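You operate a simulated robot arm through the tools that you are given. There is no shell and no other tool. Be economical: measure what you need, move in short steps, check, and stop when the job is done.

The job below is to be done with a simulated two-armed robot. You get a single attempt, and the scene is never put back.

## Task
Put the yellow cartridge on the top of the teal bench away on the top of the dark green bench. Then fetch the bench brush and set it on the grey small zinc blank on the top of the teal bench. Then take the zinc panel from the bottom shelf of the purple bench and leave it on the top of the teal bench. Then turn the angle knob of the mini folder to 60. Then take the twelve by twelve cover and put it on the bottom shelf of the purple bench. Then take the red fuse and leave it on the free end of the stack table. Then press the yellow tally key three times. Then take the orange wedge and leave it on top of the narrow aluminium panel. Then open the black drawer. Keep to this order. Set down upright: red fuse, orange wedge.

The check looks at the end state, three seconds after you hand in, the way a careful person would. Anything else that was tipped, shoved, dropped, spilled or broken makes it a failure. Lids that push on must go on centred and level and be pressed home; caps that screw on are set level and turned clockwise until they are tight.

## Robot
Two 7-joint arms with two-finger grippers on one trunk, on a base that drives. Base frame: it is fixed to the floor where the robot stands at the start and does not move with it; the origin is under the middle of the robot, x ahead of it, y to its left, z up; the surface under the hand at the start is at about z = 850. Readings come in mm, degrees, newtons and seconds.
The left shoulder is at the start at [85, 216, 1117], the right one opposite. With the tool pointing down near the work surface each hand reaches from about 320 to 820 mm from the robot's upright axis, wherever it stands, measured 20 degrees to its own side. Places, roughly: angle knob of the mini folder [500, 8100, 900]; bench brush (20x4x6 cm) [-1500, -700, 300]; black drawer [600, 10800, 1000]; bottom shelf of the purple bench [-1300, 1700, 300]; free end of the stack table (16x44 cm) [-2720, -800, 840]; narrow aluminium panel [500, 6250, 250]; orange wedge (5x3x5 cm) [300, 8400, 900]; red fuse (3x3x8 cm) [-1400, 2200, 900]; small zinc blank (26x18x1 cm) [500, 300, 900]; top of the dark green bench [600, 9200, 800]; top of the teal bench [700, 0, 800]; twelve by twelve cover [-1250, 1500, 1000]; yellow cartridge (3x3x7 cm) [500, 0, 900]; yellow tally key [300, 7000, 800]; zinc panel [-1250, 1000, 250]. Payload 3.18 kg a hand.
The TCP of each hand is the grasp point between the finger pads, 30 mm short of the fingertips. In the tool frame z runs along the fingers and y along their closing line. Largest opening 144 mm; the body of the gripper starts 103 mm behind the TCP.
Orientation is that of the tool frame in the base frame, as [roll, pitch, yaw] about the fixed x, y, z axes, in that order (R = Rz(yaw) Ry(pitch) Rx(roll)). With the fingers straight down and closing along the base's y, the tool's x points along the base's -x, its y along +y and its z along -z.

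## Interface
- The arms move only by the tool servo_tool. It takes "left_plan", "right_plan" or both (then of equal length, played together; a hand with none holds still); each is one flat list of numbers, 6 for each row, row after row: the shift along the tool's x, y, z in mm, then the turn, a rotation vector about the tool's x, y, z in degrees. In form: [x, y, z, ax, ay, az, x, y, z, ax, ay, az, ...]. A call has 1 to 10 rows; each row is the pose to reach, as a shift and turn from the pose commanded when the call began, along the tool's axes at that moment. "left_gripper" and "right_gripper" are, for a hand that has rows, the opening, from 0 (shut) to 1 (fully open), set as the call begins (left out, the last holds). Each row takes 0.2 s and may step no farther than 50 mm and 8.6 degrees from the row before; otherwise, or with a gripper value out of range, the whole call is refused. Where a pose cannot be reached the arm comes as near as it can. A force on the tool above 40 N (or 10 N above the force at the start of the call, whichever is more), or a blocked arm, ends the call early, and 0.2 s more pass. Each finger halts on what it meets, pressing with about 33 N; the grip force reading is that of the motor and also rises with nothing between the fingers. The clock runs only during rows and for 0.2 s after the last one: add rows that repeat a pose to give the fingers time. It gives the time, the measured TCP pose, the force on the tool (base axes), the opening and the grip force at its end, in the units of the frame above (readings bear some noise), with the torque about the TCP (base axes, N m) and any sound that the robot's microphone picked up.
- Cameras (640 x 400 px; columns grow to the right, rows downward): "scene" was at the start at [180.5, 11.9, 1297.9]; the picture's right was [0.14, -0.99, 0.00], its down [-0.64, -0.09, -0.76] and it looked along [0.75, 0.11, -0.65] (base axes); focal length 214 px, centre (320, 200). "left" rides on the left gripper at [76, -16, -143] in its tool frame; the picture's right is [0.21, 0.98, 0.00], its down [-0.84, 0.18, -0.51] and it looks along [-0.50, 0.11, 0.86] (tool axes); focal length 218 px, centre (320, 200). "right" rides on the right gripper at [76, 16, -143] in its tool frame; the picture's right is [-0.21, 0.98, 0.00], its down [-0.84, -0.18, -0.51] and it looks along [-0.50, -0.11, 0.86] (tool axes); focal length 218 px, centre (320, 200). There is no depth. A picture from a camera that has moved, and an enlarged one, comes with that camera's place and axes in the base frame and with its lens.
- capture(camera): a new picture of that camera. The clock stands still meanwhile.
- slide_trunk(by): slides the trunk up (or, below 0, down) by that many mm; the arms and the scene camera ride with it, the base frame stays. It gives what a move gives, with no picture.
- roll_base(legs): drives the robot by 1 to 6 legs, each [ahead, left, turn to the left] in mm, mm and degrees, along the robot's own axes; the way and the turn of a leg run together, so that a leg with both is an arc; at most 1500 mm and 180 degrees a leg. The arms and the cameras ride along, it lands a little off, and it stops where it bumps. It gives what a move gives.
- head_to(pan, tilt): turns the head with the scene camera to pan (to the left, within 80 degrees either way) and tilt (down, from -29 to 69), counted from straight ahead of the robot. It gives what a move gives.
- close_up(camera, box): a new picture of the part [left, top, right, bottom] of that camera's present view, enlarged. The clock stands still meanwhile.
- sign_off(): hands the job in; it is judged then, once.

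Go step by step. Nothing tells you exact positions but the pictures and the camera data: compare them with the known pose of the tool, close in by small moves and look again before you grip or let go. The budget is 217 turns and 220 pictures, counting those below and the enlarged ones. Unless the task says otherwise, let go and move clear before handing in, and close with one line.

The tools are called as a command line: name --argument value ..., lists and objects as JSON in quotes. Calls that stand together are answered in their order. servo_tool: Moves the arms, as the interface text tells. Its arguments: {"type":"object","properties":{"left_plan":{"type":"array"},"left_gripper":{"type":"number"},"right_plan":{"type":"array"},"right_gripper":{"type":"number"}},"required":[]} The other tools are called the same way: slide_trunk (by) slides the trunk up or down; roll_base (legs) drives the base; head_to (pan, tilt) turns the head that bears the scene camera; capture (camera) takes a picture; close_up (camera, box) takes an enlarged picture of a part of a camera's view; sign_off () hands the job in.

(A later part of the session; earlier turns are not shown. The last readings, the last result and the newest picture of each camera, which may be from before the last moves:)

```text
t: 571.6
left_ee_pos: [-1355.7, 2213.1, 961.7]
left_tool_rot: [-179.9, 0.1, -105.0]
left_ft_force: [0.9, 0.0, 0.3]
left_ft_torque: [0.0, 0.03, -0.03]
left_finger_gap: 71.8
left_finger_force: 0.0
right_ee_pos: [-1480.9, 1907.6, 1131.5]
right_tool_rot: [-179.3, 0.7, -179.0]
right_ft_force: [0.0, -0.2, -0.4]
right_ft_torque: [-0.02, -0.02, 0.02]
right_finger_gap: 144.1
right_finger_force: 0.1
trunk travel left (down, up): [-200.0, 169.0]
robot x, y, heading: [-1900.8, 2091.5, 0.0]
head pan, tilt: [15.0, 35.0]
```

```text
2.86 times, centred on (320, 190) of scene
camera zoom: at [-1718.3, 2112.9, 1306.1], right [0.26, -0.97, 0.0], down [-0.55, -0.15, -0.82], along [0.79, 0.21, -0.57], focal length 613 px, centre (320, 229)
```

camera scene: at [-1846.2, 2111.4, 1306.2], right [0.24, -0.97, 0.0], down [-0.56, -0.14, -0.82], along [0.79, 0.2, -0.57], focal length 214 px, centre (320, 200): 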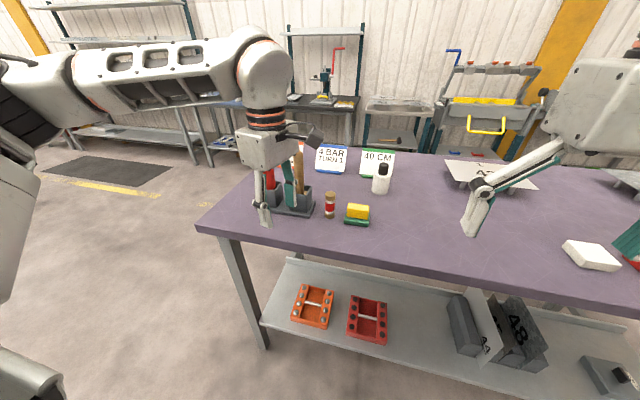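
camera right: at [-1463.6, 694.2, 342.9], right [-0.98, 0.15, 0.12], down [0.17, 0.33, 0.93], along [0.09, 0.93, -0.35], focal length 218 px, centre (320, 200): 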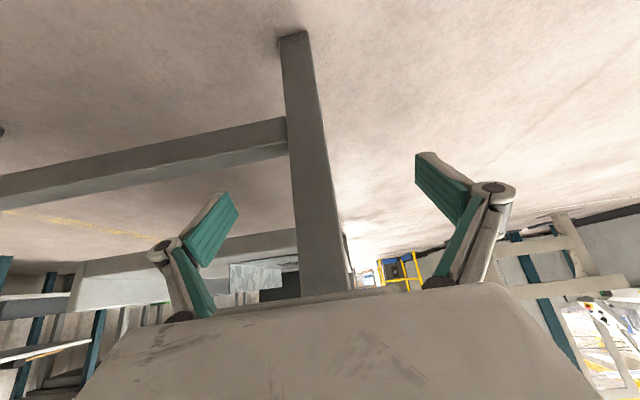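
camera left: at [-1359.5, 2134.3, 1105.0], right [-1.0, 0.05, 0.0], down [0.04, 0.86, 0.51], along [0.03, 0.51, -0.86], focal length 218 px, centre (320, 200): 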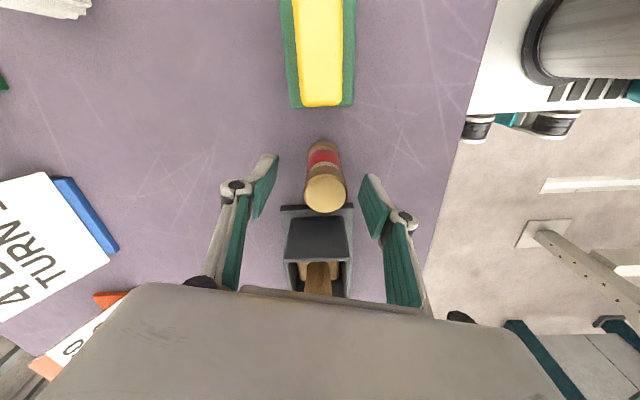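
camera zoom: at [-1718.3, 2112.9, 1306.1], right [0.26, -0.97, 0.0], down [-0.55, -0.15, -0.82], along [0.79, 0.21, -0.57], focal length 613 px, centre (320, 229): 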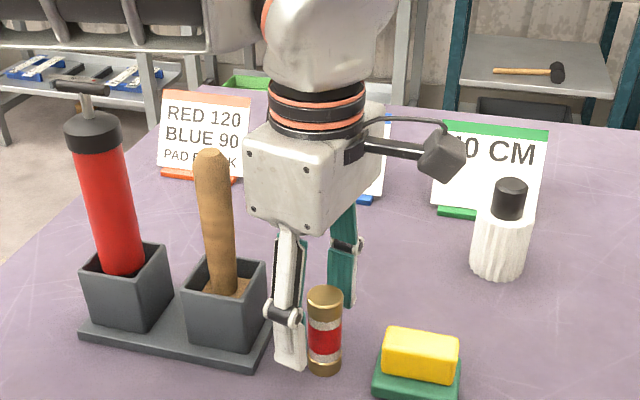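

The fuse stands between the fingers. I lower and close.

servo_tool --left_plan '[0, 3, 15, 0, 0, 0, 0, 3, 32, 0, 0, 0]'

servo_tool --left_plan '[0, 0, 0, 0, 0, 0, 0, 0, 0, 0, 0, 0, 0, 0, 0, 0, 0, 0]' --left_gripper 0

servo_tool --left_plan '[0, 0, -45, 0, 0, 0, 0, 0, -90, 0, 0, 0, 0, 0, -120, 0, 0, 0]'

capture --camera "left"

```text
t: 572.2
left_ee_pos: [-1358.1, 2213.3, 930.3]
left_tool_rot: [180.0, 0.0, -104.9]
left_ft_force: [-0.2, -0.1, 0.4]
left_ft_torque: [0.01, -0.02, 0.02]
left_finger_gap: 71.7
left_finger_force: 0.1
right_ee_pos: [-1480.9, 1908.3, 1132.5]
right_tool_rot: [-179.2, 0.6, -179.0]
right_ft_force: [-0.6, -0.8, -0.4]
right_ft_torque: [0.01, 0.03, 0.02]
right_finger_gap: 143.9
right_finger_force: 0.1
trunk travel left (down, up): [-200.0, 169.0]
robot x, y, heading: [-1901.7, 2090.0, -0.1]
head pan, tilt: [15.0, 35.0]
```

```text
t: 573.0
left_ee_pos: [-1359.0, 2212.6, 930.5]
left_tool_rot: [180.0, 0.1, -105.0]
left_ft_force: [0.2, -0.2, -0.8]
left_ft_torque: [-0.04, 0.0, 0.02]
left_finger_gap: 28.6
left_finger_force: 32.7
right_ee_pos: [-1482.0, 1907.6, 1132.8]
right_tool_rot: [-179.2, 0.6, -179.0]
right_ft_force: [0.4, 0.1, 0.2]
right_ft_torque: [-0.01, -0.01, -0.02]
right_finger_gap: 144.0
right_finger_force: 0.0
trunk travel left (down, up): [-200.0, 169.0]
robot x, y, heading: [-1899.4, 2087.3, -0.1]
head pan, tilt: [15.0, 35.0]
```

```text
t: 573.8
left_ee_pos: [-1359.0, 2214.7, 1049.7]
left_tool_rot: [-179.9, 0.2, -104.9]
left_ft_force: [-1.0, -0.7, -0.2]
left_ft_torque: [0.04, 0.0, -0.02]
left_finger_gap: 28.6
left_finger_force: 33.0
right_ee_pos: [-1482.1, 1908.0, 1133.0]
right_tool_rot: [-179.4, 0.7, -179.0]
right_ft_force: [0.6, -0.1, 0.0]
right_ft_torque: [0.01, -0.07, -0.01]
right_finger_gap: 144.2
right_finger_force: 0.0
trunk travel left (down, up): [-200.0, 169.0]
robot x, y, heading: [-1900.5, 2086.7, -0.1]
head pan, tilt: [15.0, 35.0]
```

```text
80 pictures are left
camera left: at [-1364.6, 2136.7, 1193.2], right [-1.0, 0.05, 0.0], down [0.04, 0.86, 0.51], along [0.03, 0.51, -0.86], focal length 218 px, centre (320, 200)
```

left: 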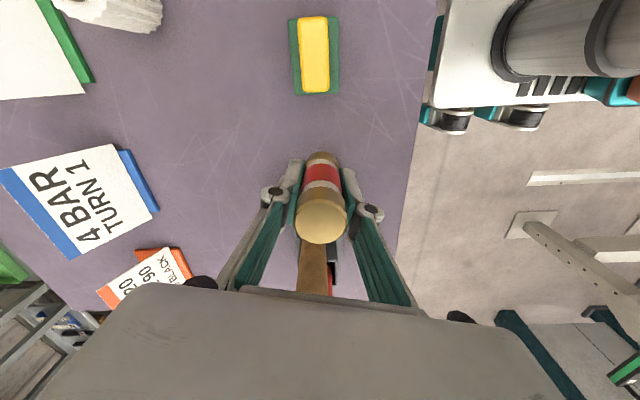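

The fuse is held upright. I back away, drive down the floor and turn to face -y toward the stack table.

roll_base --legs '[[-320, 0, 0], [0, -1500, 0], [0, -350, 0], [0, 0, -90]]'

head_to --pan -25 --tilt 30

capture --camera "scene"

```text
t: 595.9
left_ee_pos: [-2076.2, -291.6, 1050.9]
left_tool_rot: [-179.9, 0.2, 164.7]
left_ft_force: [0.2, -0.2, -0.2]
left_ft_torque: [0.04, -0.02, -0.01]
left_finger_gap: 28.0
left_finger_force: 32.7
right_ee_pos: [-2383.8, -169.1, 1134.0]
right_tool_rot: [-179.3, 0.6, 90.6]
right_ft_force: [-0.6, 0.1, -0.5]
right_ft_torque: [0.02, -0.04, 0.0]
right_finger_gap: 144.0
right_finger_force: 0.1
trunk travel left (down, up): [-200.0, 169.0]
robot x, y, heading: [-2195.2, 249.5, -90.5]
head pan, tilt: [15.0, 35.0]
```

```text
t: 596.9
left_ee_pos: [-2077.7, -291.8, 1049.5]
left_tool_rot: [-180.0, 0.1, 164.7]
left_ft_force: [-0.6, -0.4, -1.0]
left_ft_torque: [0.0, -0.03, 0.01]
left_finger_gap: 28.0
left_finger_force: 33.6
right_ee_pos: [-2382.7, -167.9, 1132.7]
right_tool_rot: [-179.2, 0.7, 90.6]
right_ft_force: [-0.3, 0.4, 0.4]
right_ft_torque: [-0.02, -0.02, 0.0]
right_finger_gap: 143.9
right_finger_force: 0.1
trunk travel left (down, up): [-200.0, 169.0]
robot x, y, heading: [-2195.6, 254.0, -90.2]
head pan, tilt: [-25.0, 30.0]
```

```text
79 pictures are left
camera scene: at [-2236.1, 72.5, 1314.0], right [-0.9, 0.43, 0.0], down [0.21, 0.45, -0.87], along [-0.37, -0.78, -0.5], focal length 214 px, centre (320, 200)
```

scene: 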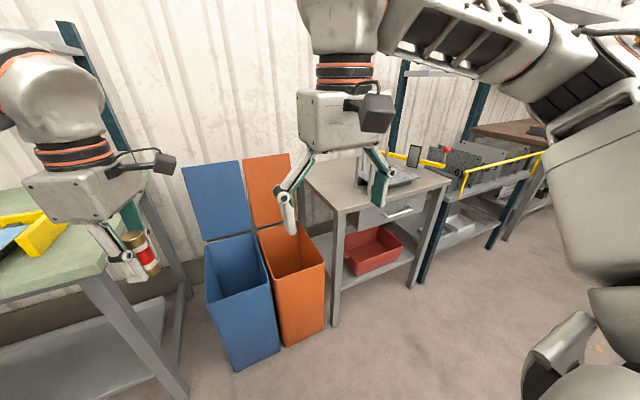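

The small table's left end is free: about x -2640…-2800, y -580…-1020. I move in front of it.

roll_base --legs '[[0, -620, 0.2], [330, 0, 0]]'

head_to --pan 5 --tilt 45

capture --camera "scene"

capture --camera "left"

```text
t: 604.6
left_ee_pos: [-2709.9, -617.1, 1049.7]
left_tool_rot: [-180.0, 0.0, 164.5]
left_ft_force: [0.8, -0.4, -0.3]
left_ft_torque: [0.02, 0.01, 0.0]
left_finger_gap: 27.4
left_finger_force: 33.3
right_ee_pos: [-3013.5, -491.7, 1133.4]
right_tool_rot: [-179.3, 0.7, 90.2]
right_ft_force: [-0.3, -0.2, 0.0]
right_ft_torque: [0.01, -0.04, -0.02]
right_finger_gap: 143.9
right_finger_force: 0.1
trunk travel left (down, up): [-200.0, 169.0]
robot x, y, heading: [-2825.7, -75.1, -90.8]
head pan, tilt: [-25.0, 30.0]
```

```text
t: 605.6
left_ee_pos: [-2707.5, -616.5, 1050.7]
left_tool_rot: [179.9, 0.2, 164.4]
left_ft_force: [-0.5, -0.7, -0.8]
left_ft_torque: [-0.01, -0.05, 0.02]
left_finger_gap: 27.8
left_finger_force: 33.3
right_ee_pos: [-3014.1, -490.0, 1132.4]
right_tool_rot: [-179.4, 0.7, 90.1]
right_ft_force: [-0.2, -0.5, 0.4]
right_ft_torque: [0.01, 0.0, 0.01]
right_finger_gap: 144.0
right_finger_force: 0.1
trunk travel left (down, up): [-200.0, 169.0]
robot x, y, heading: [-2822.5, -77.9, -90.7]
head pan, tilt: [5.0, 45.0]
```

```text
78 pictures are left
camera scene: at [-2820.4, -250.7, 1291.4], right [-1.0, -0.07, 0.0], down [-0.05, 0.71, -0.71], along [0.05, -0.71, -0.71], focal length 214 px, centre (320, 200)
```

scene: 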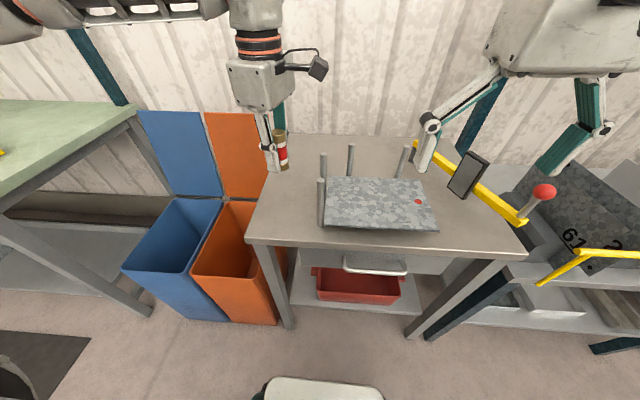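

```text
77 pictures are left
camera left: at [-2787.0, -611.1, 1192.6], right [0.06, 1.0, 0.0], down [0.86, -0.05, 0.51], along [0.51, -0.03, -0.86], focal length 218 px, centre (320, 200)
```

left: 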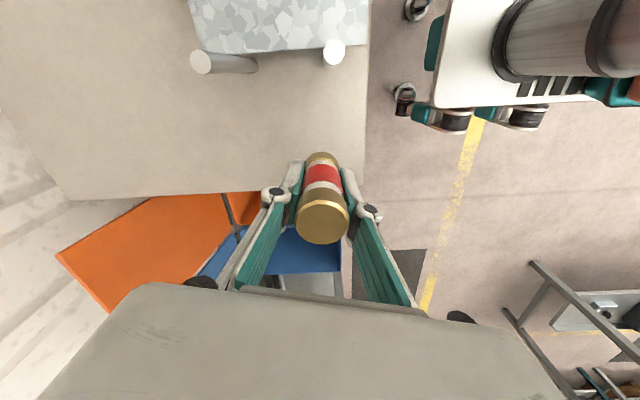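

Free area confirmed left of the posts (x -2615…-2785). I place the fuse at about [-2702, -740].

servo_tool --left_plan '[-12, -39, 0, 0, 0, 0, -25, -78, 15, 0, 0, 0, -38, -117, 40, 0, 0, 0, -38, -117, 85, 0, 0, 0, -38, -117, 125, 0, 0, 0, -38, -117, 138, 0, 0, 0]'

capture --camera "scene"

```text
t: 607.0
left_ee_pos: [-2702.5, -738.9, 912.0]
left_tool_rot: [-179.9, 0.1, 164.4]
left_ft_force: [-0.1, 0.7, 0.1]
left_ft_torque: [-0.01, -0.03, -0.01]
left_finger_gap: 27.5
left_finger_force: 33.6
right_ee_pos: [-3014.2, -490.3, 1133.2]
right_tool_rot: [-179.3, 0.7, 90.3]
right_ft_force: [0.2, 0.3, 0.4]
right_ft_torque: [-0.01, 0.0, -0.02]
right_finger_gap: 144.1
right_finger_force: 0.0
trunk travel left (down, up): [-200.0, 169.0]
robot x, y, heading: [-2826.1, -72.7, -91.0]
head pan, tilt: [5.0, 45.0]
```

```text
76 pictures are left
camera scene: at [-2820.2, -250.4, 1291.5], right [-1.0, -0.07, 0.0], down [-0.05, 0.71, -0.71], along [0.05, -0.71, -0.71], focal length 214 px, centre (320, 200)
```

scene: 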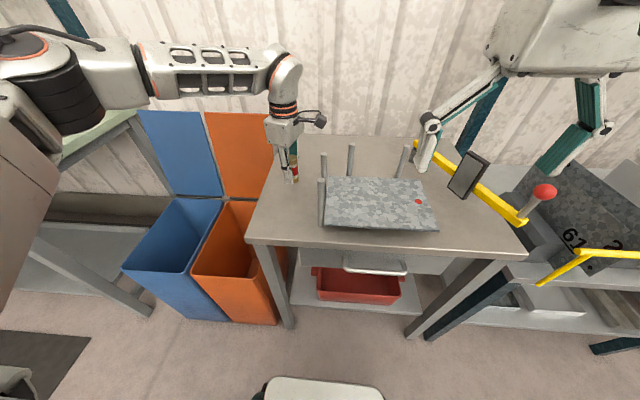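

servo_tool --left_plan '[0, 0, 4, 0, 0, 0, 0, 0, 7, 0, 0, 0, 0, 0, 9, 0, 0, 0, 0, 0, 11, 0, 0, 0, 0, 0, 13, 0, 0, 0, 0, 0, 15, 0, 0, 0, 0, 0, 17, 0, 0, 0, 0, 0, 19, 0, 0, 0]'

close_up --camera "scene" --box '[230, 90, 370, 200]'

```text
t: 608.8
left_ee_pos: [-2703.4, -739.4, 894.4]
left_tool_rot: [-180.0, 0.1, 164.4]
left_ft_force: [0.4, -0.7, -0.8]
left_ft_torque: [-0.03, 0.01, -0.02]
left_finger_gap: 27.8
left_finger_force: 32.9
right_ee_pos: [-3014.5, -490.7, 1131.9]
right_tool_rot: [-179.3, 0.5, 90.2]
right_ft_force: [-0.1, 0.7, -0.4]
right_ft_torque: [-0.02, -0.03, 0.03]
right_finger_gap: 143.7
right_finger_force: 0.1
trunk travel left (down, up): [-200.0, 169.0]
robot x, y, heading: [-2825.6, -75.7, -91.0]
head pan, tilt: [5.0, 45.0]
```

```text
3.64 times, centred on (300, 145) of scene
camera zoom: at [-2820.4, -250.7, 1291.4], right [-1.0, -0.07, 0.0], down [-0.05, 0.71, -0.71], along [0.05, -0.71, -0.71], focal length 780 px, centre (393, 400)
```

zoom: 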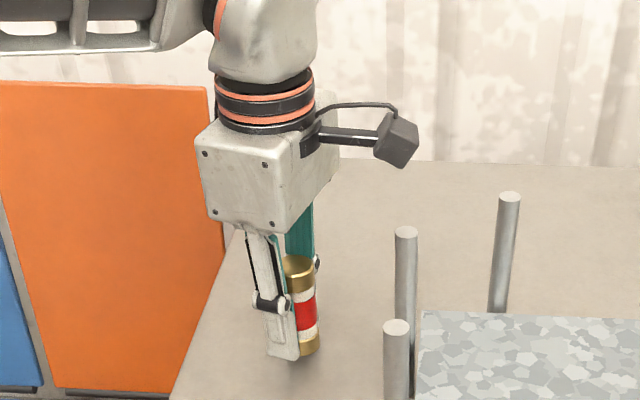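

servo_tool --left_plan '[0, 0, 2, 0, 0, 0, 0, 0, 4, 0, 0, 0, 0, 0, 6, 0, 0, 0, 0, 0, 8, 0, 0, 0, 0, 0, 10, 0, 0, 0, 0, 0, 12, 0, 0, 0, 0, 0, 14, 0, 0, 0, 0, 0, 16, 0, 0, 0, 0, 0, 18, 0, 0, 0, 0, 0, 20, 0, 0, 0]'

close_up --camera "scene" --box '[230, 90, 370, 200]'

```text
t: 611.0
left_ee_pos: [-2702.2, -738.5, 879.8]
left_tool_rot: [-179.5, 0.1, 164.4]
left_ft_force: [5.7, 0.7, 35.4]
left_ft_torque: [0.42, -0.09, -0.05]
left_finger_gap: 27.5
left_finger_force: 33.0
right_ee_pos: [-3013.3, -487.6, 1136.4]
right_tool_rot: [-179.3, 0.9, 90.2]
right_ft_force: [-0.7, 0.0, -0.4]
right_ft_torque: [-0.02, 0.0, 0.0]
right_finger_gap: 144.1
right_finger_force: 0.1
trunk travel left (down, up): [-200.0, 169.0]
robot x, y, heading: [-2823.2, -71.5, -90.9]
head pan, tilt: [5.0, 45.0]
```

```text
3.64 times, centred on (300, 145) of scene
camera zoom: at [-2820.4, -247.1, 1292.6], right [-1.0, -0.07, 0.0], down [-0.05, 0.7, -0.71], along [0.05, -0.71, -0.71], focal length 780 px, centre (393, 400)
```

zoom: 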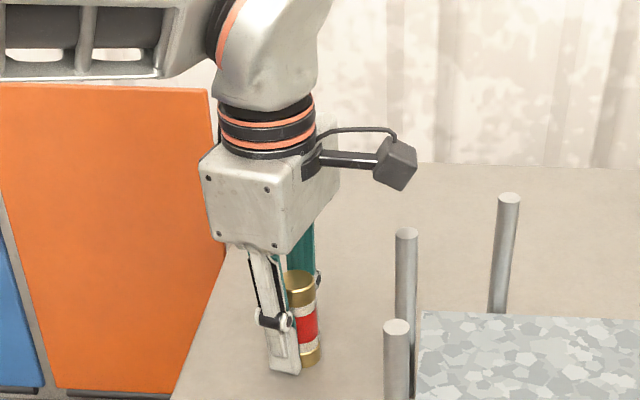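

Contact. I ease off and release, then rise.

servo_tool --left_plan '[0, 0, -4, 0, 0, 0, 0, 0, -4, 0, 0, 0]'

servo_tool --left_plan '[0, 0, 0, 0, 0, 0, 0, 0, 0, 0, 0, 0, 0, 0, -30, 0, 0, 0, 0, 0, -75, 0, 0, 0, 0, 0, -120, 0, 0, 0, 5, 30, -150, 0, 0, 0, 15, 65, -170, 0, 0, 0]' --left_gripper 0.45

close_up --camera "scene" --box '[230, 90, 370, 200]'

```text
t: 611.6
left_ee_pos: [-2703.9, -738.5, 880.1]
left_tool_rot: [-179.8, 0.1, 164.4]
left_ft_force: [0.8, -3.8, 28.3]
left_ft_torque: [0.14, 0.12, -0.04]
left_finger_gap: 27.6
left_finger_force: 33.1
right_ee_pos: [-3014.2, -489.2, 1133.8]
right_tool_rot: [-179.3, 0.7, 90.2]
right_ft_force: [-2.1, -0.6, 0.2]
right_ft_torque: [0.01, -0.01, 0.02]
right_finger_gap: 143.9
right_finger_force: 0.0
trunk travel left (down, up): [-200.0, 169.0]
robot x, y, heading: [-2824.0, -73.0, -90.8]
head pan, tilt: [5.0, 45.0]
```

```text
t: 613.2
left_ee_pos: [-2701.8, -670.9, 1047.3]
left_tool_rot: [-179.8, 0.1, 164.4]
left_ft_force: [0.7, -0.2, 0.1]
left_ft_torque: [-0.02, -0.03, -0.01]
left_finger_gap: 64.7
left_finger_force: 0.1
right_ee_pos: [-3014.4, -490.6, 1134.2]
right_tool_rot: [-179.3, 0.7, 90.1]
right_ft_force: [-0.7, -0.2, 0.8]
right_ft_torque: [0.0, -0.01, 0.03]
right_finger_gap: 144.0
right_finger_force: 0.0
trunk travel left (down, up): [-200.0, 169.0]
robot x, y, heading: [-2819.9, -75.6, -90.8]
head pan, tilt: [5.0, 45.0]
```

```text
3.64 times, centred on (300, 145) of scene
camera zoom: at [-2820.4, -249.8, 1291.6], right [-1.0, -0.07, 0.0], down [-0.05, 0.7, -0.71], along [0.05, -0.71, -0.71], focal length 780 px, centre (393, 400)
```

zoom: 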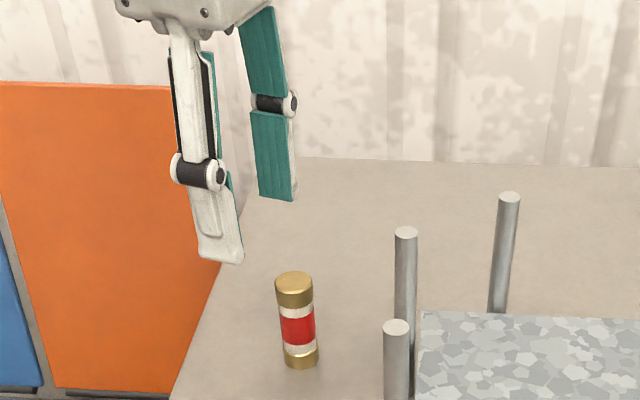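

The fuse stands upright on the free end. Next the yellow tally key: I drive back to the aisle and up it.

roll_base --legs '[[-350, 0, 0.8], [0, 0, 90], [1300, 0, 0], [1120, 0, 0]]'

```text
t: 630.8
left_ee_pos: [190.1, 461.3, 1047.3]
left_tool_rot: [180.0, 0.1, -103.2]
left_ft_force: [-0.1, 0.0, -0.1]
left_ft_torque: [0.0, 0.0, 0.02]
left_finger_gap: 64.8
left_finger_force: 0.1
right_ee_pos: [22.4, 142.8, 1132.4]
right_tool_rot: [-179.2, 0.6, -177.4]
right_ft_force: [1.4, 0.3, 0.0]
right_ft_torque: [0.0, 0.02, -0.03]
right_finger_gap: 143.8
right_finger_force: 0.1
trunk travel left (down, up): [-200.0, 169.0]
robot x, y, heading: [-407.9, 310.4, 1.6]
head pan, tilt: [5.0, 45.0]
```

servo_tool --left_plan '[9, 40, -5, 0, 0, 8, 18, 80, -10, 0, 0, 16, 27, 120, -15, 0, 0, 24, 36, 160, -20, 0, 0, 32, 45, 195, -20, 0, 0, 40]' --left_gripper 0

roll_base --legs '[[30, 0, -1.6], [0, 1500, 0], [0, 1500, 0], [0, 1500, 0]]'

roll_base --legs '[[0, 0, 0], [0, 1500, 0], [0, 560, 0]]'

head_to --pan 0 --tilt 45

capture --camera "scene"

```text
t: 632.0
left_ee_pos: [-11.9, 462.6, 1067.7]
left_tool_rot: [180.0, 0.2, -143.3]
left_ft_force: [0.3, 1.1, 0.6]
left_ft_torque: [-0.03, -0.02, 0.0]
left_finger_gap: 0.0
left_finger_force: 31.1
right_ee_pos: [21.0, 142.4, 1132.7]
right_tool_rot: [-179.3, 0.7, -177.3]
right_ft_force: [-0.3, 0.5, -0.3]
right_ft_torque: [0.03, 0.0, 0.0]
right_finger_gap: 144.2
right_finger_force: 0.0
trunk travel left (down, up): [-200.0, 169.0]
robot x, y, heading: [-402.8, 312.6, 1.8]
head pan, tilt: [5.0, 45.0]
```

```text
t: 671.5
left_ee_pos: [-4.6, 4956.9, 1069.4]
left_tool_rot: [179.9, 0.1, -143.6]
left_ft_force: [0.8, -0.1, -0.7]
left_ft_torque: [0.02, -0.01, -0.02]
left_finger_gap: 0.0
left_finger_force: 31.2
right_ee_pos: [25.8, 4637.3, 1132.7]
right_tool_rot: [-179.3, 0.7, -177.7]
right_ft_force: [-0.8, 0.1, -0.1]
right_ft_torque: [-0.05, 0.02, 0.04]
right_finger_gap: 144.0
right_finger_force: 0.0
trunk travel left (down, up): [-200.0, 169.0]
robot x, y, heading: [-397.9, 4808.3, 1.4]
head pan, tilt: [5.0, 45.0]
```

```text
t: 690.0
left_ee_pos: [-66.1, 7011.9, 1067.7]
left_tool_rot: [-180.0, 0.1, -142.5]
left_ft_force: [0.3, 1.1, 0.3]
left_ft_torque: [-0.03, -0.02, -0.01]
left_finger_gap: 0.0
left_finger_force: 31.1
right_ee_pos: [-31.6, 6693.0, 1133.3]
right_tool_rot: [-179.3, 0.8, -176.8]
right_ft_force: [1.1, 0.4, -0.1]
right_ft_torque: [-0.04, 0.01, -0.01]
right_finger_gap: 143.8
right_finger_force: 0.1
trunk travel left (down, up): [-200.0, 169.0]
robot x, y, heading: [-458.5, 6856.3, 2.4]
head pan, tilt: [5.0, 45.0]
```

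```text
t: 690.6
left_ee_pos: [-66.7, 7011.4, 1068.0]
left_tool_rot: [179.9, 0.1, -142.6]
left_ft_force: [-0.4, -0.1, -0.6]
left_ft_torque: [0.02, 0.01, 0.0]
left_finger_gap: 0.0
left_finger_force: 30.7
right_ee_pos: [-30.8, 6691.5, 1132.4]
right_tool_rot: [-179.3, 0.8, -176.7]
right_ft_force: [0.2, 0.5, 0.2]
right_ft_torque: [0.03, 0.0, 0.0]
right_finger_gap: 144.0
right_finger_force: 0.0
trunk travel left (down, up): [-200.0, 169.0]
robot x, y, heading: [-455.3, 6862.0, 2.2]
head pan, tilt: [0.0, 45.0]
```

```text
72 pictures are left
camera scene: at [-279.2, 6863.8, 1291.4], right [0.04, -1.0, 0.0], down [-0.71, -0.03, -0.71], along [0.71, 0.03, -0.71], focal length 214 px, centre (320, 200)
```

scene: 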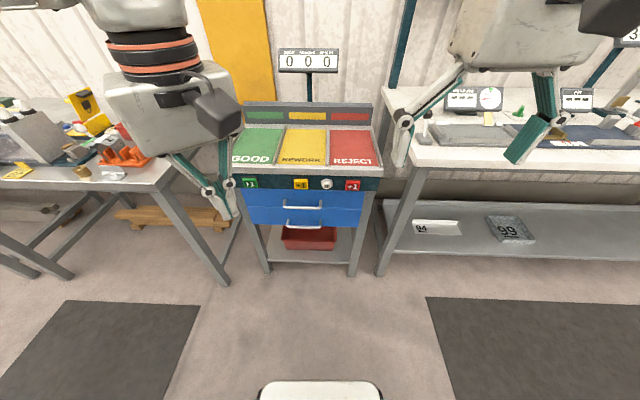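

close_up --camera "scene" --box '[230, 160, 390, 230]'

```text
4.00 times, centred on (310, 195) of scene
camera zoom: at [-279.2, 6863.8, 1291.4], right [0.04, -1.0, 0.0], down [-0.71, -0.03, -0.71], along [0.71, 0.03, -0.71], focal length 858 px, centre (360, 220)
```

zoom: 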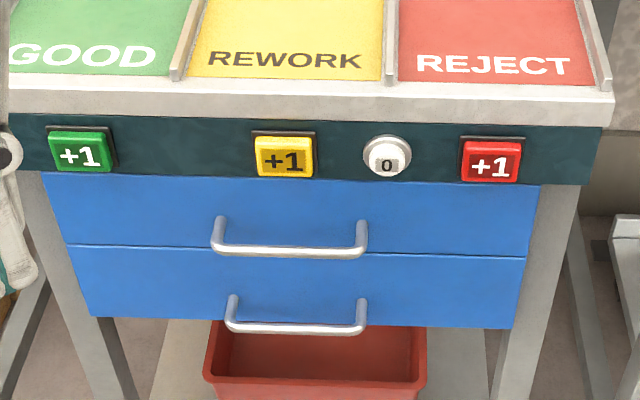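

The yellow key faces the front on a vertical panel at about [300, 6955, 790], so I must push it with the fingers pointing forward. I move the left hand out and tilt it forward.

servo_tool --left_plan '[-19, -25, 0, 0, 0, 7.5, -38, -49, 0, 0, 0, 15, -57, -74, 0, 0, 0, 22.5, -76, -98, 0, 0, 0, 30, -95, -123, 0, 0, 0, 37.5]'

servo_tool --left_plan '[-5, 0, 15, 0, -7.5, 0, -10, 0, 30, 0, -15, 0, -15, 0, 45, 0, -22.5, 0, -20, 0, 60, 0, -30, 0, -25, 0, 75, 0, -37.5, 0, -30, 0, 90, 0, -45, 0, -35, 0, 105, 0, -52.5, 0, -40, 0, 120, 0, -60, 0]'

capture --camera "scene"

```text
t: 691.8
left_ee_pos: [83.5, 6970.5, 1066.2]
left_tool_rot: [179.9, -0.1, 179.9]
left_ft_force: [0.1, -1.1, -0.2]
left_ft_torque: [0.01, 0.05, 0.03]
left_finger_gap: 0.0
left_finger_force: 31.2
right_ee_pos: [-29.6, 6691.7, 1132.2]
right_tool_rot: [-179.3, 0.6, -176.8]
right_ft_force: [0.2, 0.1, 0.4]
right_ft_torque: [0.02, 0.05, 0.02]
right_finger_gap: 144.0
right_finger_force: 0.0
trunk travel left (down, up): [-200.0, 169.0]
robot x, y, heading: [-459.5, 6857.8, 2.2]
head pan, tilt: [0.0, 45.0]
```

```text
t: 693.6
left_ee_pos: [122.2, 6964.9, 950.3]
left_tool_rot: [179.2, 60.3, 179.1]
left_ft_force: [0.1, -1.6, 0.2]
left_ft_torque: [0.08, 0.03, 0.1]
left_finger_gap: 0.0
left_finger_force: 31.1
right_ee_pos: [-33.0, 6687.3, 1133.7]
right_tool_rot: [-179.6, 0.8, -176.7]
right_ft_force: [-1.0, -0.9, 0.2]
right_ft_torque: [0.16, -0.07, -0.01]
right_finger_gap: 144.0
right_finger_force: 0.0
trunk travel left (down, up): [-200.0, 169.0]
robot x, y, heading: [-459.1, 6859.2, 2.3]
head pan, tilt: [0.0, 45.0]
```

```text
70 pictures are left
camera scene: at [-281.7, 6859.2, 1292.2], right [0.04, -1.0, 0.0], down [-0.71, -0.02, -0.71], along [0.71, 0.03, -0.71], focal length 214 px, centre (320, 200)
```

scene: 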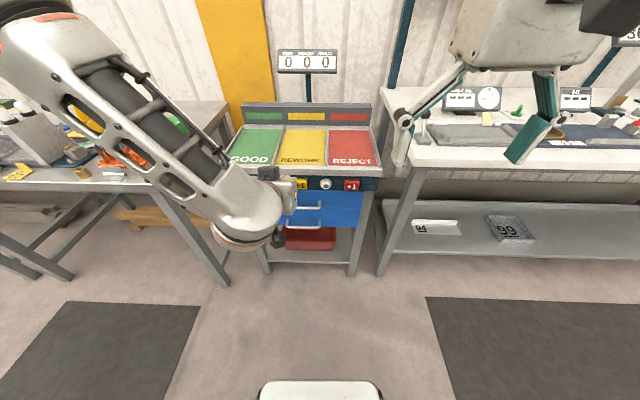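

servo_tool --left_plan '[21, -3, 36, 0, 0, 0, 42, -5, 72, 0, 0, 0, 64, -8, 108, 0, 0, 0, 85, -10, 143, 0, 0, 0]'

capture --camera "left"

close_up --camera "scene" --box '[230, 130, 390, 240]'

```text
t: 694.6
left_ee_pos: [220.1, 6930.6, 825.1]
left_tool_rot: [178.8, 58.6, 179.9]
left_ft_force: [0.0, 0.6, -0.1]
left_ft_torque: [-0.02, 0.02, -0.03]
left_finger_gap: 0.0
left_finger_force: 30.7
left hand out of reach, approached as far as the arm can: row 2, 3, 4
right_ee_pos: [-30.3, 6693.2, 1131.3]
right_tool_rot: [-179.3, 0.6, -176.7]
right_ft_force: [0.3, 0.2, -0.2]
right_ft_torque: [0.01, 0.02, 0.01]
right_finger_gap: 143.8
right_finger_force: 0.0
trunk travel left (down, up): [-200.0, 169.0]
robot x, y, heading: [-459.5, 6859.1, 2.0]
head pan, tilt: [0.0, 45.0]
```

```text
69 pictures are left
camera left: at [59.0, 6911.1, 834.2], right [-0.13, 0.98, -0.17], down [0.0, 0.17, 0.99], along [0.99, 0.12, -0.02], focal length 218 px, centre (320, 200)
```

left: 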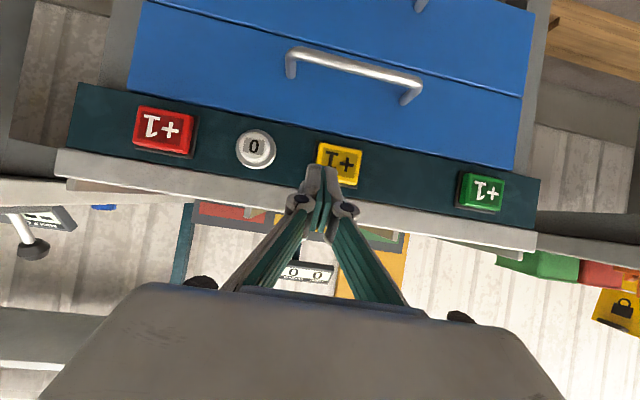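

```text
3.64 times, centred on (310, 185) of scene
camera zoom: at [-277.8, 6864.8, 1291.0], right [0.04, -1.0, 0.0], down [-0.71, -0.03, -0.71], along [0.71, 0.03, -0.71], focal length 780 px, centre (356, 254)
```

zoom: 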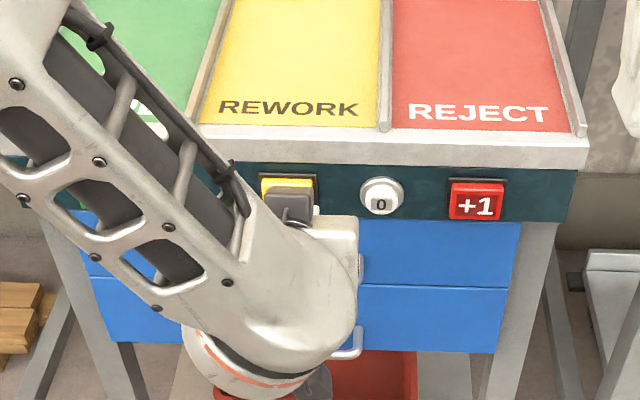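

The key is at about [300, 6955, 783]; the fingertips are a bit too high and to the right. I lower the trunk and correct.

slide_trunk --by -60

servo_tool --left_plan '[-9, 8, -5, 0, 0, 0, -18, 16, -10, 0, 0, 0, -26, 24, -16, 0, 0, 0]'

capture --camera "left"

```text
t: 695.6
left_ee_pos: [191.6, 6929.6, 662.1]
left_tool_rot: [179.3, 48.2, -179.7]
left_ft_force: [0.5, -0.7, 0.2]
left_ft_torque: [0.03, -0.03, 0.0]
left_finger_gap: 0.1
left_finger_force: 30.6
right_ee_pos: [-31.7, 6692.1, 1074.9]
right_tool_rot: [-179.3, 0.8, -176.7]
right_ft_force: [-0.4, -0.4, 1.3]
right_ft_torque: [-0.02, -0.09, -0.01]
right_finger_gap: 143.7
right_finger_force: 0.0
trunk travel left (down, up): [-140.0, 229.0]
robot x, y, heading: [-458.0, 6854.1, 2.1]
head pan, tilt: [0.0, 45.0]
```

```text
t: 696.4
left_ee_pos: [193.4, 6952.3, 689.5]
left_tool_rot: [179.3, 48.0, -179.6]
left_ft_force: [0.7, -0.1, 0.0]
left_ft_torque: [0.01, 0.01, -0.01]
left_finger_gap: 0.0
left_finger_force: 31.3
right_ee_pos: [-31.0, 6691.5, 1072.0]
right_tool_rot: [-179.4, 0.7, -176.7]
right_ft_force: [-0.1, -0.2, -0.2]
right_ft_torque: [0.04, 0.0, 0.01]
right_finger_gap: 144.1
right_finger_force: 0.0
trunk travel left (down, up): [-140.0, 229.0]
robot x, y, heading: [-457.1, 6856.8, 2.1]
head pan, tilt: [0.0, 45.0]
```

```text
67 pictures are left
camera left: at [38.6, 6933.3, 728.0], right [-0.15, 0.98, -0.15], down [0.18, 0.18, 0.97], along [0.97, 0.12, -0.21], focal length 218 px, centre (320, 200)
```

left: 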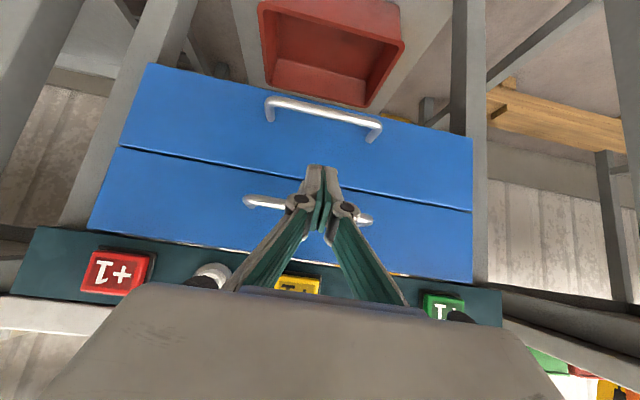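

servo_tool --left_plan '[-37, 1, -16, 0, -4, 0, -75, 2, -31, 0, -8, 0, -112, 3, -47, 0, -12, 0]'

capture --camera "left"

```text
t: 697.2
left_ee_pos: [239.7, 6953.5, 809.0]
left_tool_rot: [178.7, 59.9, -180.0]
left_ft_force: [-0.6, 0.0, -0.6]
left_ft_torque: [0.02, 0.02, -0.03]
left_finger_gap: 0.1
left_finger_force: 30.5
left hand out of reach, approached as far as the arm can: row 3
right_ee_pos: [-32.1, 6692.5, 1073.3]
right_tool_rot: [-179.2, 0.7, -176.8]
right_ft_force: [-0.5, -0.5, 0.6]
right_ft_torque: [0.01, 0.0, 0.04]
right_finger_gap: 144.3
right_finger_force: 0.1
trunk travel left (down, up): [-140.0, 229.0]
robot x, y, heading: [-455.5, 6858.3, 2.3]
head pan, tilt: [0.0, 45.0]
```

```text
66 pictures are left
camera left: at [77.0, 6933.6, 814.0], right [-0.12, 0.98, -0.17], down [-0.02, 0.17, 0.99], along [0.99, 0.13, 0.0], focal length 218 px, centre (320, 200)
```

left: 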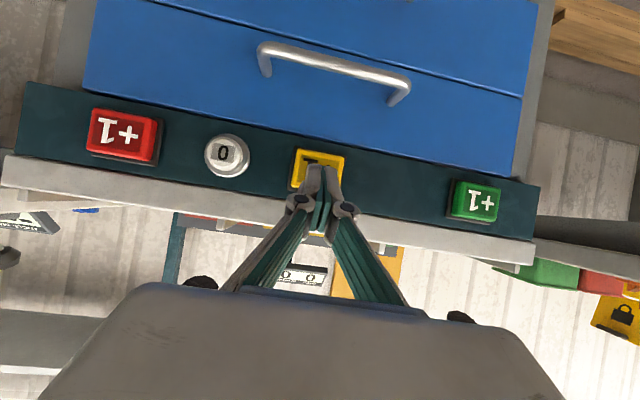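

The fingertips are lined up with the yellow key. I push forward gently.

servo_tool --left_plan '[-8, 0, 13, 0, 0, 0, -13, 0, 22, 0, 0, 0, -17, 0, 29, 0, 0, 0, -20, 0, 35, 0, 0, 0, -23, 0, 40, 0, 0, 0, -26, 0, 45, 0, 0, 0]'

capture --camera "scene"

```text
t: 698.5
left_ee_pos: [276.6, 6952.1, 803.6]
left_tool_rot: [179.1, 59.5, 179.9]
left_ft_force: [-25.3, 2.4, 9.7]
left_ft_torque: [-0.01, -0.21, 0.08]
left_finger_gap: 5.9
left_finger_force: 30.6
right_ee_pos: [-33.1, 6692.7, 1072.7]
right_tool_rot: [-179.4, 0.8, -176.7]
right_ft_force: [1.1, -0.1, -0.3]
right_ft_torque: [0.01, 0.02, 0.0]
right_finger_gap: 144.0
right_finger_force: 0.1
trunk travel left (down, up): [-140.0, 229.0]
robot x, y, heading: [-455.1, 6853.9, 2.2]
head pan, tilt: [0.0, 45.0]
heard: click
stopped in row 6 (left hand): the force on the tool passed its limit at 45 N (the readings are from after the stop); the commanded pose is now the measured one
```

```text
65 pictures are left
camera scene: at [-223.7, 6866.5, 1225.3], right [0.04, -1.0, 0.0], down [-0.71, -0.03, -0.71], along [0.71, 0.03, -0.71], focal length 214 px, centre (320, 200)
```

scene: 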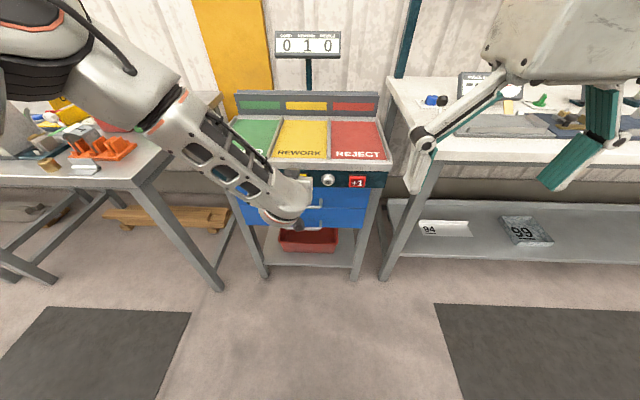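

One click, display reads 0 1 0. I retract and press again.

servo_tool --left_plan '[13, 0, -22, 0, 0, 0, 13, 0, -22, 0, 0, 0, 6, 0, -10, 0, 0, 0, 2, 0, -4, 0, 0, 0, -1, 0, 1, 0, 0, 0, -3, 0, 5, 0, 0, 0]'

close_up --camera "scene" --box '[260, 20, 360, 80]'

```text
t: 699.8
left_ee_pos: [276.9, 6951.2, 800.8]
left_tool_rot: [179.0, 58.8, 179.8]
left_ft_force: [-25.8, 2.0, 9.8]
left_ft_torque: [0.03, -0.21, 0.04]
left_finger_gap: 6.1
left_finger_force: 31.0
right_ee_pos: [-33.5, 6692.7, 1073.1]
right_tool_rot: [-179.3, 0.8, -176.6]
right_ft_force: [0.9, -0.8, -0.3]
right_ft_torque: [0.0, 0.11, 0.02]
right_finger_gap: 143.9
right_finger_force: 0.1
trunk travel left (down, up): [-140.0, 229.0]
robot x, y, heading: [-459.8, 6857.7, 2.4]
head pan, tilt: [0.0, 45.0]
heard: click
stopped in row 6 (left hand): the force on the tool passed its limit at 44 N (the readings are from after the stop); the commanded pose is now the measured one
```

```text
6.40 times, centred on (310, 50) of scene
camera zoom: at [-224.4, 6866.7, 1225.3], right [0.04, -1.0, 0.0], down [-0.71, -0.03, -0.71], along [0.71, 0.03, -0.71], focal length 1373 px, centre (384, 1160)
```

zoom: 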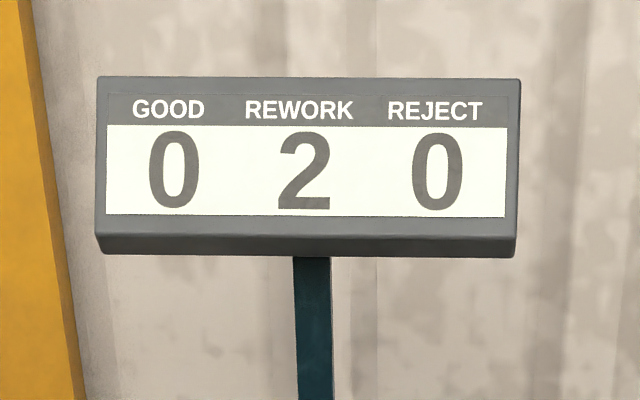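

Two counted. Third press.

servo_tool --left_plan '[13, 0, -22, 0, 0, 0, 13, 0, -22, 0, 0, 0, 6, 0, -10, 0, 0, 0, 2, 0, -4, 0, 0, 0, -1, 0, 1, 0, 0, 0, -3, 0, 5, 0, 0, 0]'

servo_tool --left_plan '[20, 0, -35, 0, 0, 0, 42, 0, -72, 0, 0, 0, 60, 0, -110, 0, 0, 0]'

close_up --camera "scene" --box '[260, 20, 360, 80]'

```text
t: 701.2
left_ee_pos: [277.1, 6950.0, 797.5]
left_tool_rot: [179.0, 58.4, 179.4]
left_ft_force: [-26.3, 2.5, 11.4]
left_ft_torque: [0.01, -0.17, 0.04]
left_finger_gap: 6.0
left_finger_force: 30.8
right_ee_pos: [-33.4, 6693.3, 1074.2]
right_tool_rot: [-179.2, 0.8, -176.4]
right_ft_force: [0.3, 0.7, -0.6]
right_ft_torque: [-0.04, 0.1, 0.0]
right_finger_gap: 144.3
right_finger_force: 0.0
trunk travel left (down, up): [-140.0, 229.0]
robot x, y, heading: [-456.1, 6856.0, 2.3]
head pan, tilt: [0.0, 45.0]
heard: click
stopped in row 6 (left hand): the force on the tool passed its limit at 44 N (the readings are from after the stop); the commanded pose is now the measured one
```

```text
t: 702.2
left_ee_pos: [163.5, 6997.6, 792.4]
left_tool_rot: [-179.6, 56.8, -173.6]
left_ft_force: [0.0, 0.1, 0.0]
left_ft_torque: [-0.01, 0.02, -0.02]
left_finger_gap: 0.0
left_finger_force: 30.6
right_ee_pos: [-31.9, 6694.5, 1071.6]
right_tool_rot: [-179.3, 0.7, -176.4]
right_ft_force: [0.5, -0.9, 0.3]
right_ft_torque: [-0.01, -0.01, -0.02]
right_finger_gap: 144.1
right_finger_force: 0.1
trunk travel left (down, up): [-140.0, 229.0]
robot x, y, heading: [-453.6, 6854.3, 2.5]
head pan, tilt: [0.0, 45.0]
stopped in row 3 (left hand): the arm was blocked; the commanded pose is now the measured one
```

```text
6.40 times, centred on (310, 50) of scene
camera zoom: at [-222.1, 6867.5, 1224.5], right [0.04, -1.0, 0.0], down [-0.71, -0.03, -0.71], along [0.71, 0.03, -0.71], focal length 1373 px, centre (384, 1160)
```

zoom: 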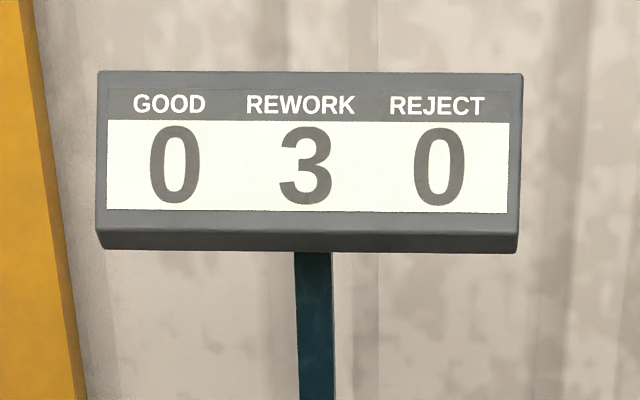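

The display shows 3 rework. I back away, level the left hand and go to the orange wedge.

roll_base --legs '[[-120, 0, -2.4]]'

servo_tool --left_plan '[-30, 0, -20, 0, 7, 0, -60, 0, -40, 0, 14, 0, -90, 0, -60, 0, 21, 0, -120, 0, -80, 0, 28, 0, -150, 0, -95, 0, 35, 0, -180, 0, -105, 0, 42, 0, -210, 0, -110, 0, 49, 0, -235, 0, -115, 0, 57, 0]'

slide_trunk --by 60

capture --camera "scene"

```text
t: 703.5
left_ee_pos: [48.1, 6967.0, 796.7]
left_tool_rot: [-179.7, 57.2, -176.1]
left_ft_force: [-0.3, 1.1, 0.1]
left_ft_torque: [0.02, 0.03, -0.02]
left_finger_gap: 0.0
left_finger_force: 30.7
right_ee_pos: [-163.2, 6671.6, 1072.5]
right_tool_rot: [-179.3, 0.7, -179.1]
right_ft_force: [0.1, 0.2, 0.4]
right_ft_torque: [0.0, -0.03, 0.01]
right_finger_gap: 143.7
right_finger_force: 0.2
trunk travel left (down, up): [-140.0, 229.0]
robot x, y, heading: [-580.4, 6853.7, -0.1]
head pan, tilt: [0.0, 45.0]
```

```text
t: 705.3
left_ee_pos: [78.6, 6968.3, 1056.5]
left_tool_rot: [-179.8, -0.1, -176.4]
left_ft_force: [0.2, -0.3, 0.3]
left_ft_torque: [-0.01, 0.04, 0.02]
left_finger_gap: 0.0
left_finger_force: 30.9
right_ee_pos: [-161.3, 6671.3, 1071.5]
right_tool_rot: [-179.4, 0.6, -179.1]
right_ft_force: [0.5, 0.5, 0.1]
right_ft_torque: [0.01, 0.03, -0.01]
right_finger_gap: 143.9
right_finger_force: 0.1
trunk travel left (down, up): [-140.0, 229.0]
robot x, y, heading: [-580.7, 6852.6, -0.2]
head pan, tilt: [0.0, 45.0]
```

```text
t: 706.3
left_ee_pos: [74.2, 6969.8, 1135.4]
left_tool_rot: [-179.5, 2.1, -176.0]
left_ft_force: [1.4, -1.2, 0.0]
left_ft_torque: [-0.03, 0.01, 0.01]
left_finger_gap: 0.0
left_finger_force: 30.8
right_ee_pos: [-161.1, 6671.5, 1131.5]
right_tool_rot: [-179.3, 0.6, -179.1]
right_ft_force: [-0.2, 0.0, -0.3]
right_ft_torque: [0.0, 0.09, 0.0]
right_finger_gap: 143.7
right_finger_force: 0.0
trunk travel left (down, up): [-200.0, 169.0]
robot x, y, heading: [-579.7, 6854.4, -0.2]
head pan, tilt: [0.0, 45.0]
```

```text
62 pictures are left
camera scene: at [-401.6, 6854.3, 1291.1], right [0.0, -1.0, 0.0], down [-0.71, 0.0, -0.71], along [0.71, 0.0, -0.71], focal length 214 px, centre (320, 200)
```

scene: 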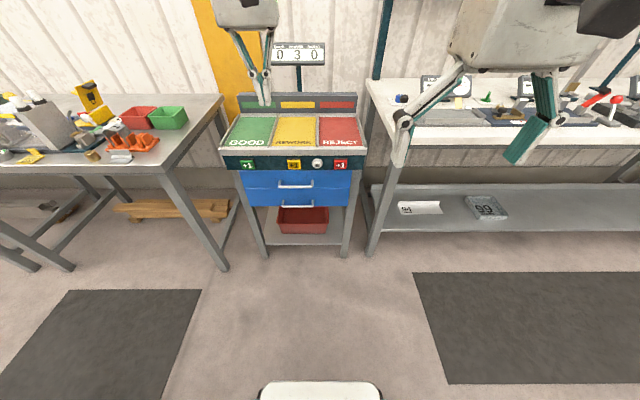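

servo_tool --left_plan '[45, 0, 10, 0, 0, 0, 90, 5, 20, 0, 0, 0, 135, 5, 30, 0, 0, 0, 175, 8, 40, 0, 0, 0]'

roll_base --legs '[[200, 0, 0.2], [0, 1390, 0]]'

head_to --pan 10 --tilt 40

capture --camera "scene"

```text
t: 707.3
left_ee_pos: [-101.4, 6965.1, 1089.6]
left_tool_rot: [-179.4, 2.4, -176.0]
left_ft_force: [-0.1, 0.5, 0.1]
left_ft_torque: [-0.01, 0.0, 0.01]
left_finger_gap: 0.1
left_finger_force: 30.6
right_ee_pos: [-162.2, 6672.0, 1131.5]
right_tool_rot: [-179.4, 0.7, -179.2]
right_ft_force: [0.7, -0.5, 0.8]
right_ft_torque: [-0.03, 0.03, 0.03]
right_finger_gap: 144.3
right_finger_force: 0.1
trunk travel left (down, up): [-200.0, 169.0]
robot x, y, heading: [-579.8, 6853.2, -0.1]
head pan, tilt: [0.0, 45.0]
```

```text
t: 721.2
left_ee_pos: [86.6, 8404.0, 1088.8]
left_tool_rot: [-179.5, 2.3, -175.0]
left_ft_force: [-0.3, -0.6, 0.2]
left_ft_torque: [0.02, -0.03, -0.02]
left_finger_gap: 0.2
left_finger_force: 30.4
right_ee_pos: [30.9, 8109.7, 1131.5]
right_tool_rot: [-179.3, 0.7, -178.2]
right_ft_force: [-0.3, 0.2, 0.2]
right_ft_torque: [0.05, 0.01, 0.01]
right_finger_gap: 144.1
right_finger_force: 0.0
trunk travel left (down, up): [-200.0, 169.0]
robot x, y, heading: [-391.5, 8282.1, 0.8]
head pan, tilt: [0.0, 45.0]
```

```text
t: 721.9
left_ee_pos: [86.4, 8404.7, 1088.1]
left_tool_rot: [-179.5, 2.3, -175.1]
left_ft_force: [0.3, -0.4, 0.8]
left_ft_torque: [-0.02, 0.01, -0.02]
left_finger_gap: 0.0
left_finger_force: 30.6
right_ee_pos: [30.3, 8111.3, 1133.1]
right_tool_rot: [-179.3, 0.7, -178.1]
right_ft_force: [0.5, -0.1, -0.7]
right_ft_torque: [-0.03, 0.0, -0.02]
right_finger_gap: 144.1
right_finger_force: 0.0
trunk travel left (down, up): [-200.0, 169.0]
robot x, y, heading: [-391.9, 8288.3, 1.1]
head pan, tilt: [10.0, 40.0]
```

```text
61 pictures are left
camera scene: at [-211.0, 8302.9, 1298.6], right [0.19, -0.98, 0.0], down [-0.63, -0.12, -0.77], along [0.75, 0.14, -0.64], focal length 214 px, centre (320, 200)
```

scene: 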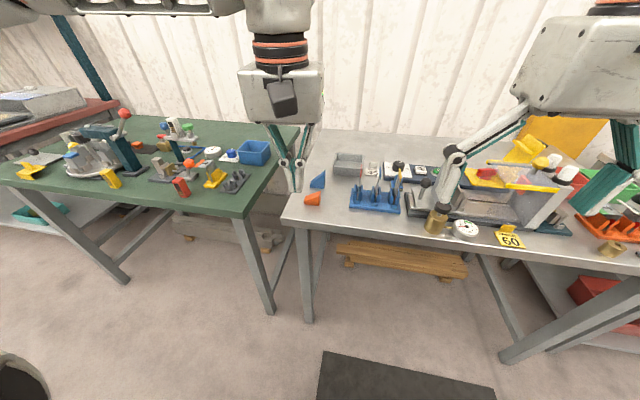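

close_up --camera "scene" --box '[285, 160, 345, 215]'

servo_tool --left_plan '[-40, 4, 0, 0, 0, 0, -80, 8, 0, -0.5, 1, 0, -120, 12, 10, -0.5, 2.3, 0, -160, 16, 20, -0.5, 2.3, 0]' --left_gripper 0.6

capture --camera "left"

```text
7.27 times, centred on (315, 188) of scene
camera zoom: at [-211.0, 8302.9, 1298.6], right [0.19, -0.98, 0.0], down [-0.63, -0.12, -0.77], along [0.75, 0.14, -0.64], focal length 1560 px, centre (356, 291)
```

zoom: 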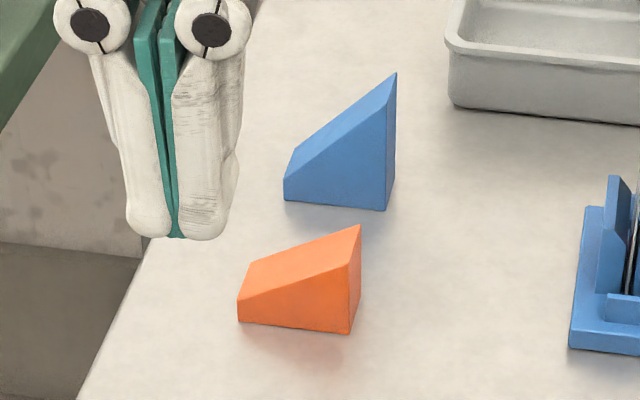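

```text
t: 722.9
left_ee_pos: [243.6, 8432.0, 1075.3]
left_tool_rot: [180.0, 0.0, -175.1]
left_ft_force: [-0.1, 0.8, -0.2]
left_ft_torque: [0.03, 0.05, 0.0]
left_finger_gap: 86.3
left_finger_force: 0.1
right_ee_pos: [31.4, 8109.3, 1131.4]
right_tool_rot: [-179.3, 0.6, -178.0]
right_ft_force: [0.7, -0.6, 0.5]
right_ft_torque: [0.04, 0.03, -0.03]
right_finger_gap: 144.1
right_finger_force: 0.0
trunk travel left (down, up): [-200.0, 169.0]
robot x, y, heading: [-392.2, 8285.0, 0.7]
head pan, tilt: [10.0, 40.0]
```

```text
59 pictures are left
camera left: at [168.9, 8409.7, 1217.2], right [-0.29, 0.96, 0.0], down [0.82, 0.25, 0.51], along [0.49, 0.15, -0.86], focal length 218 px, centre (320, 200)
```

left: 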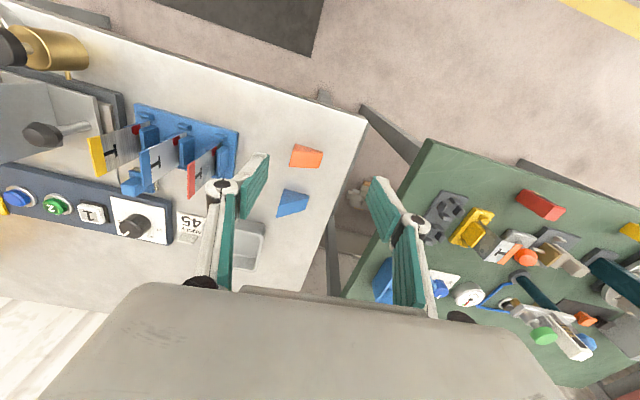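

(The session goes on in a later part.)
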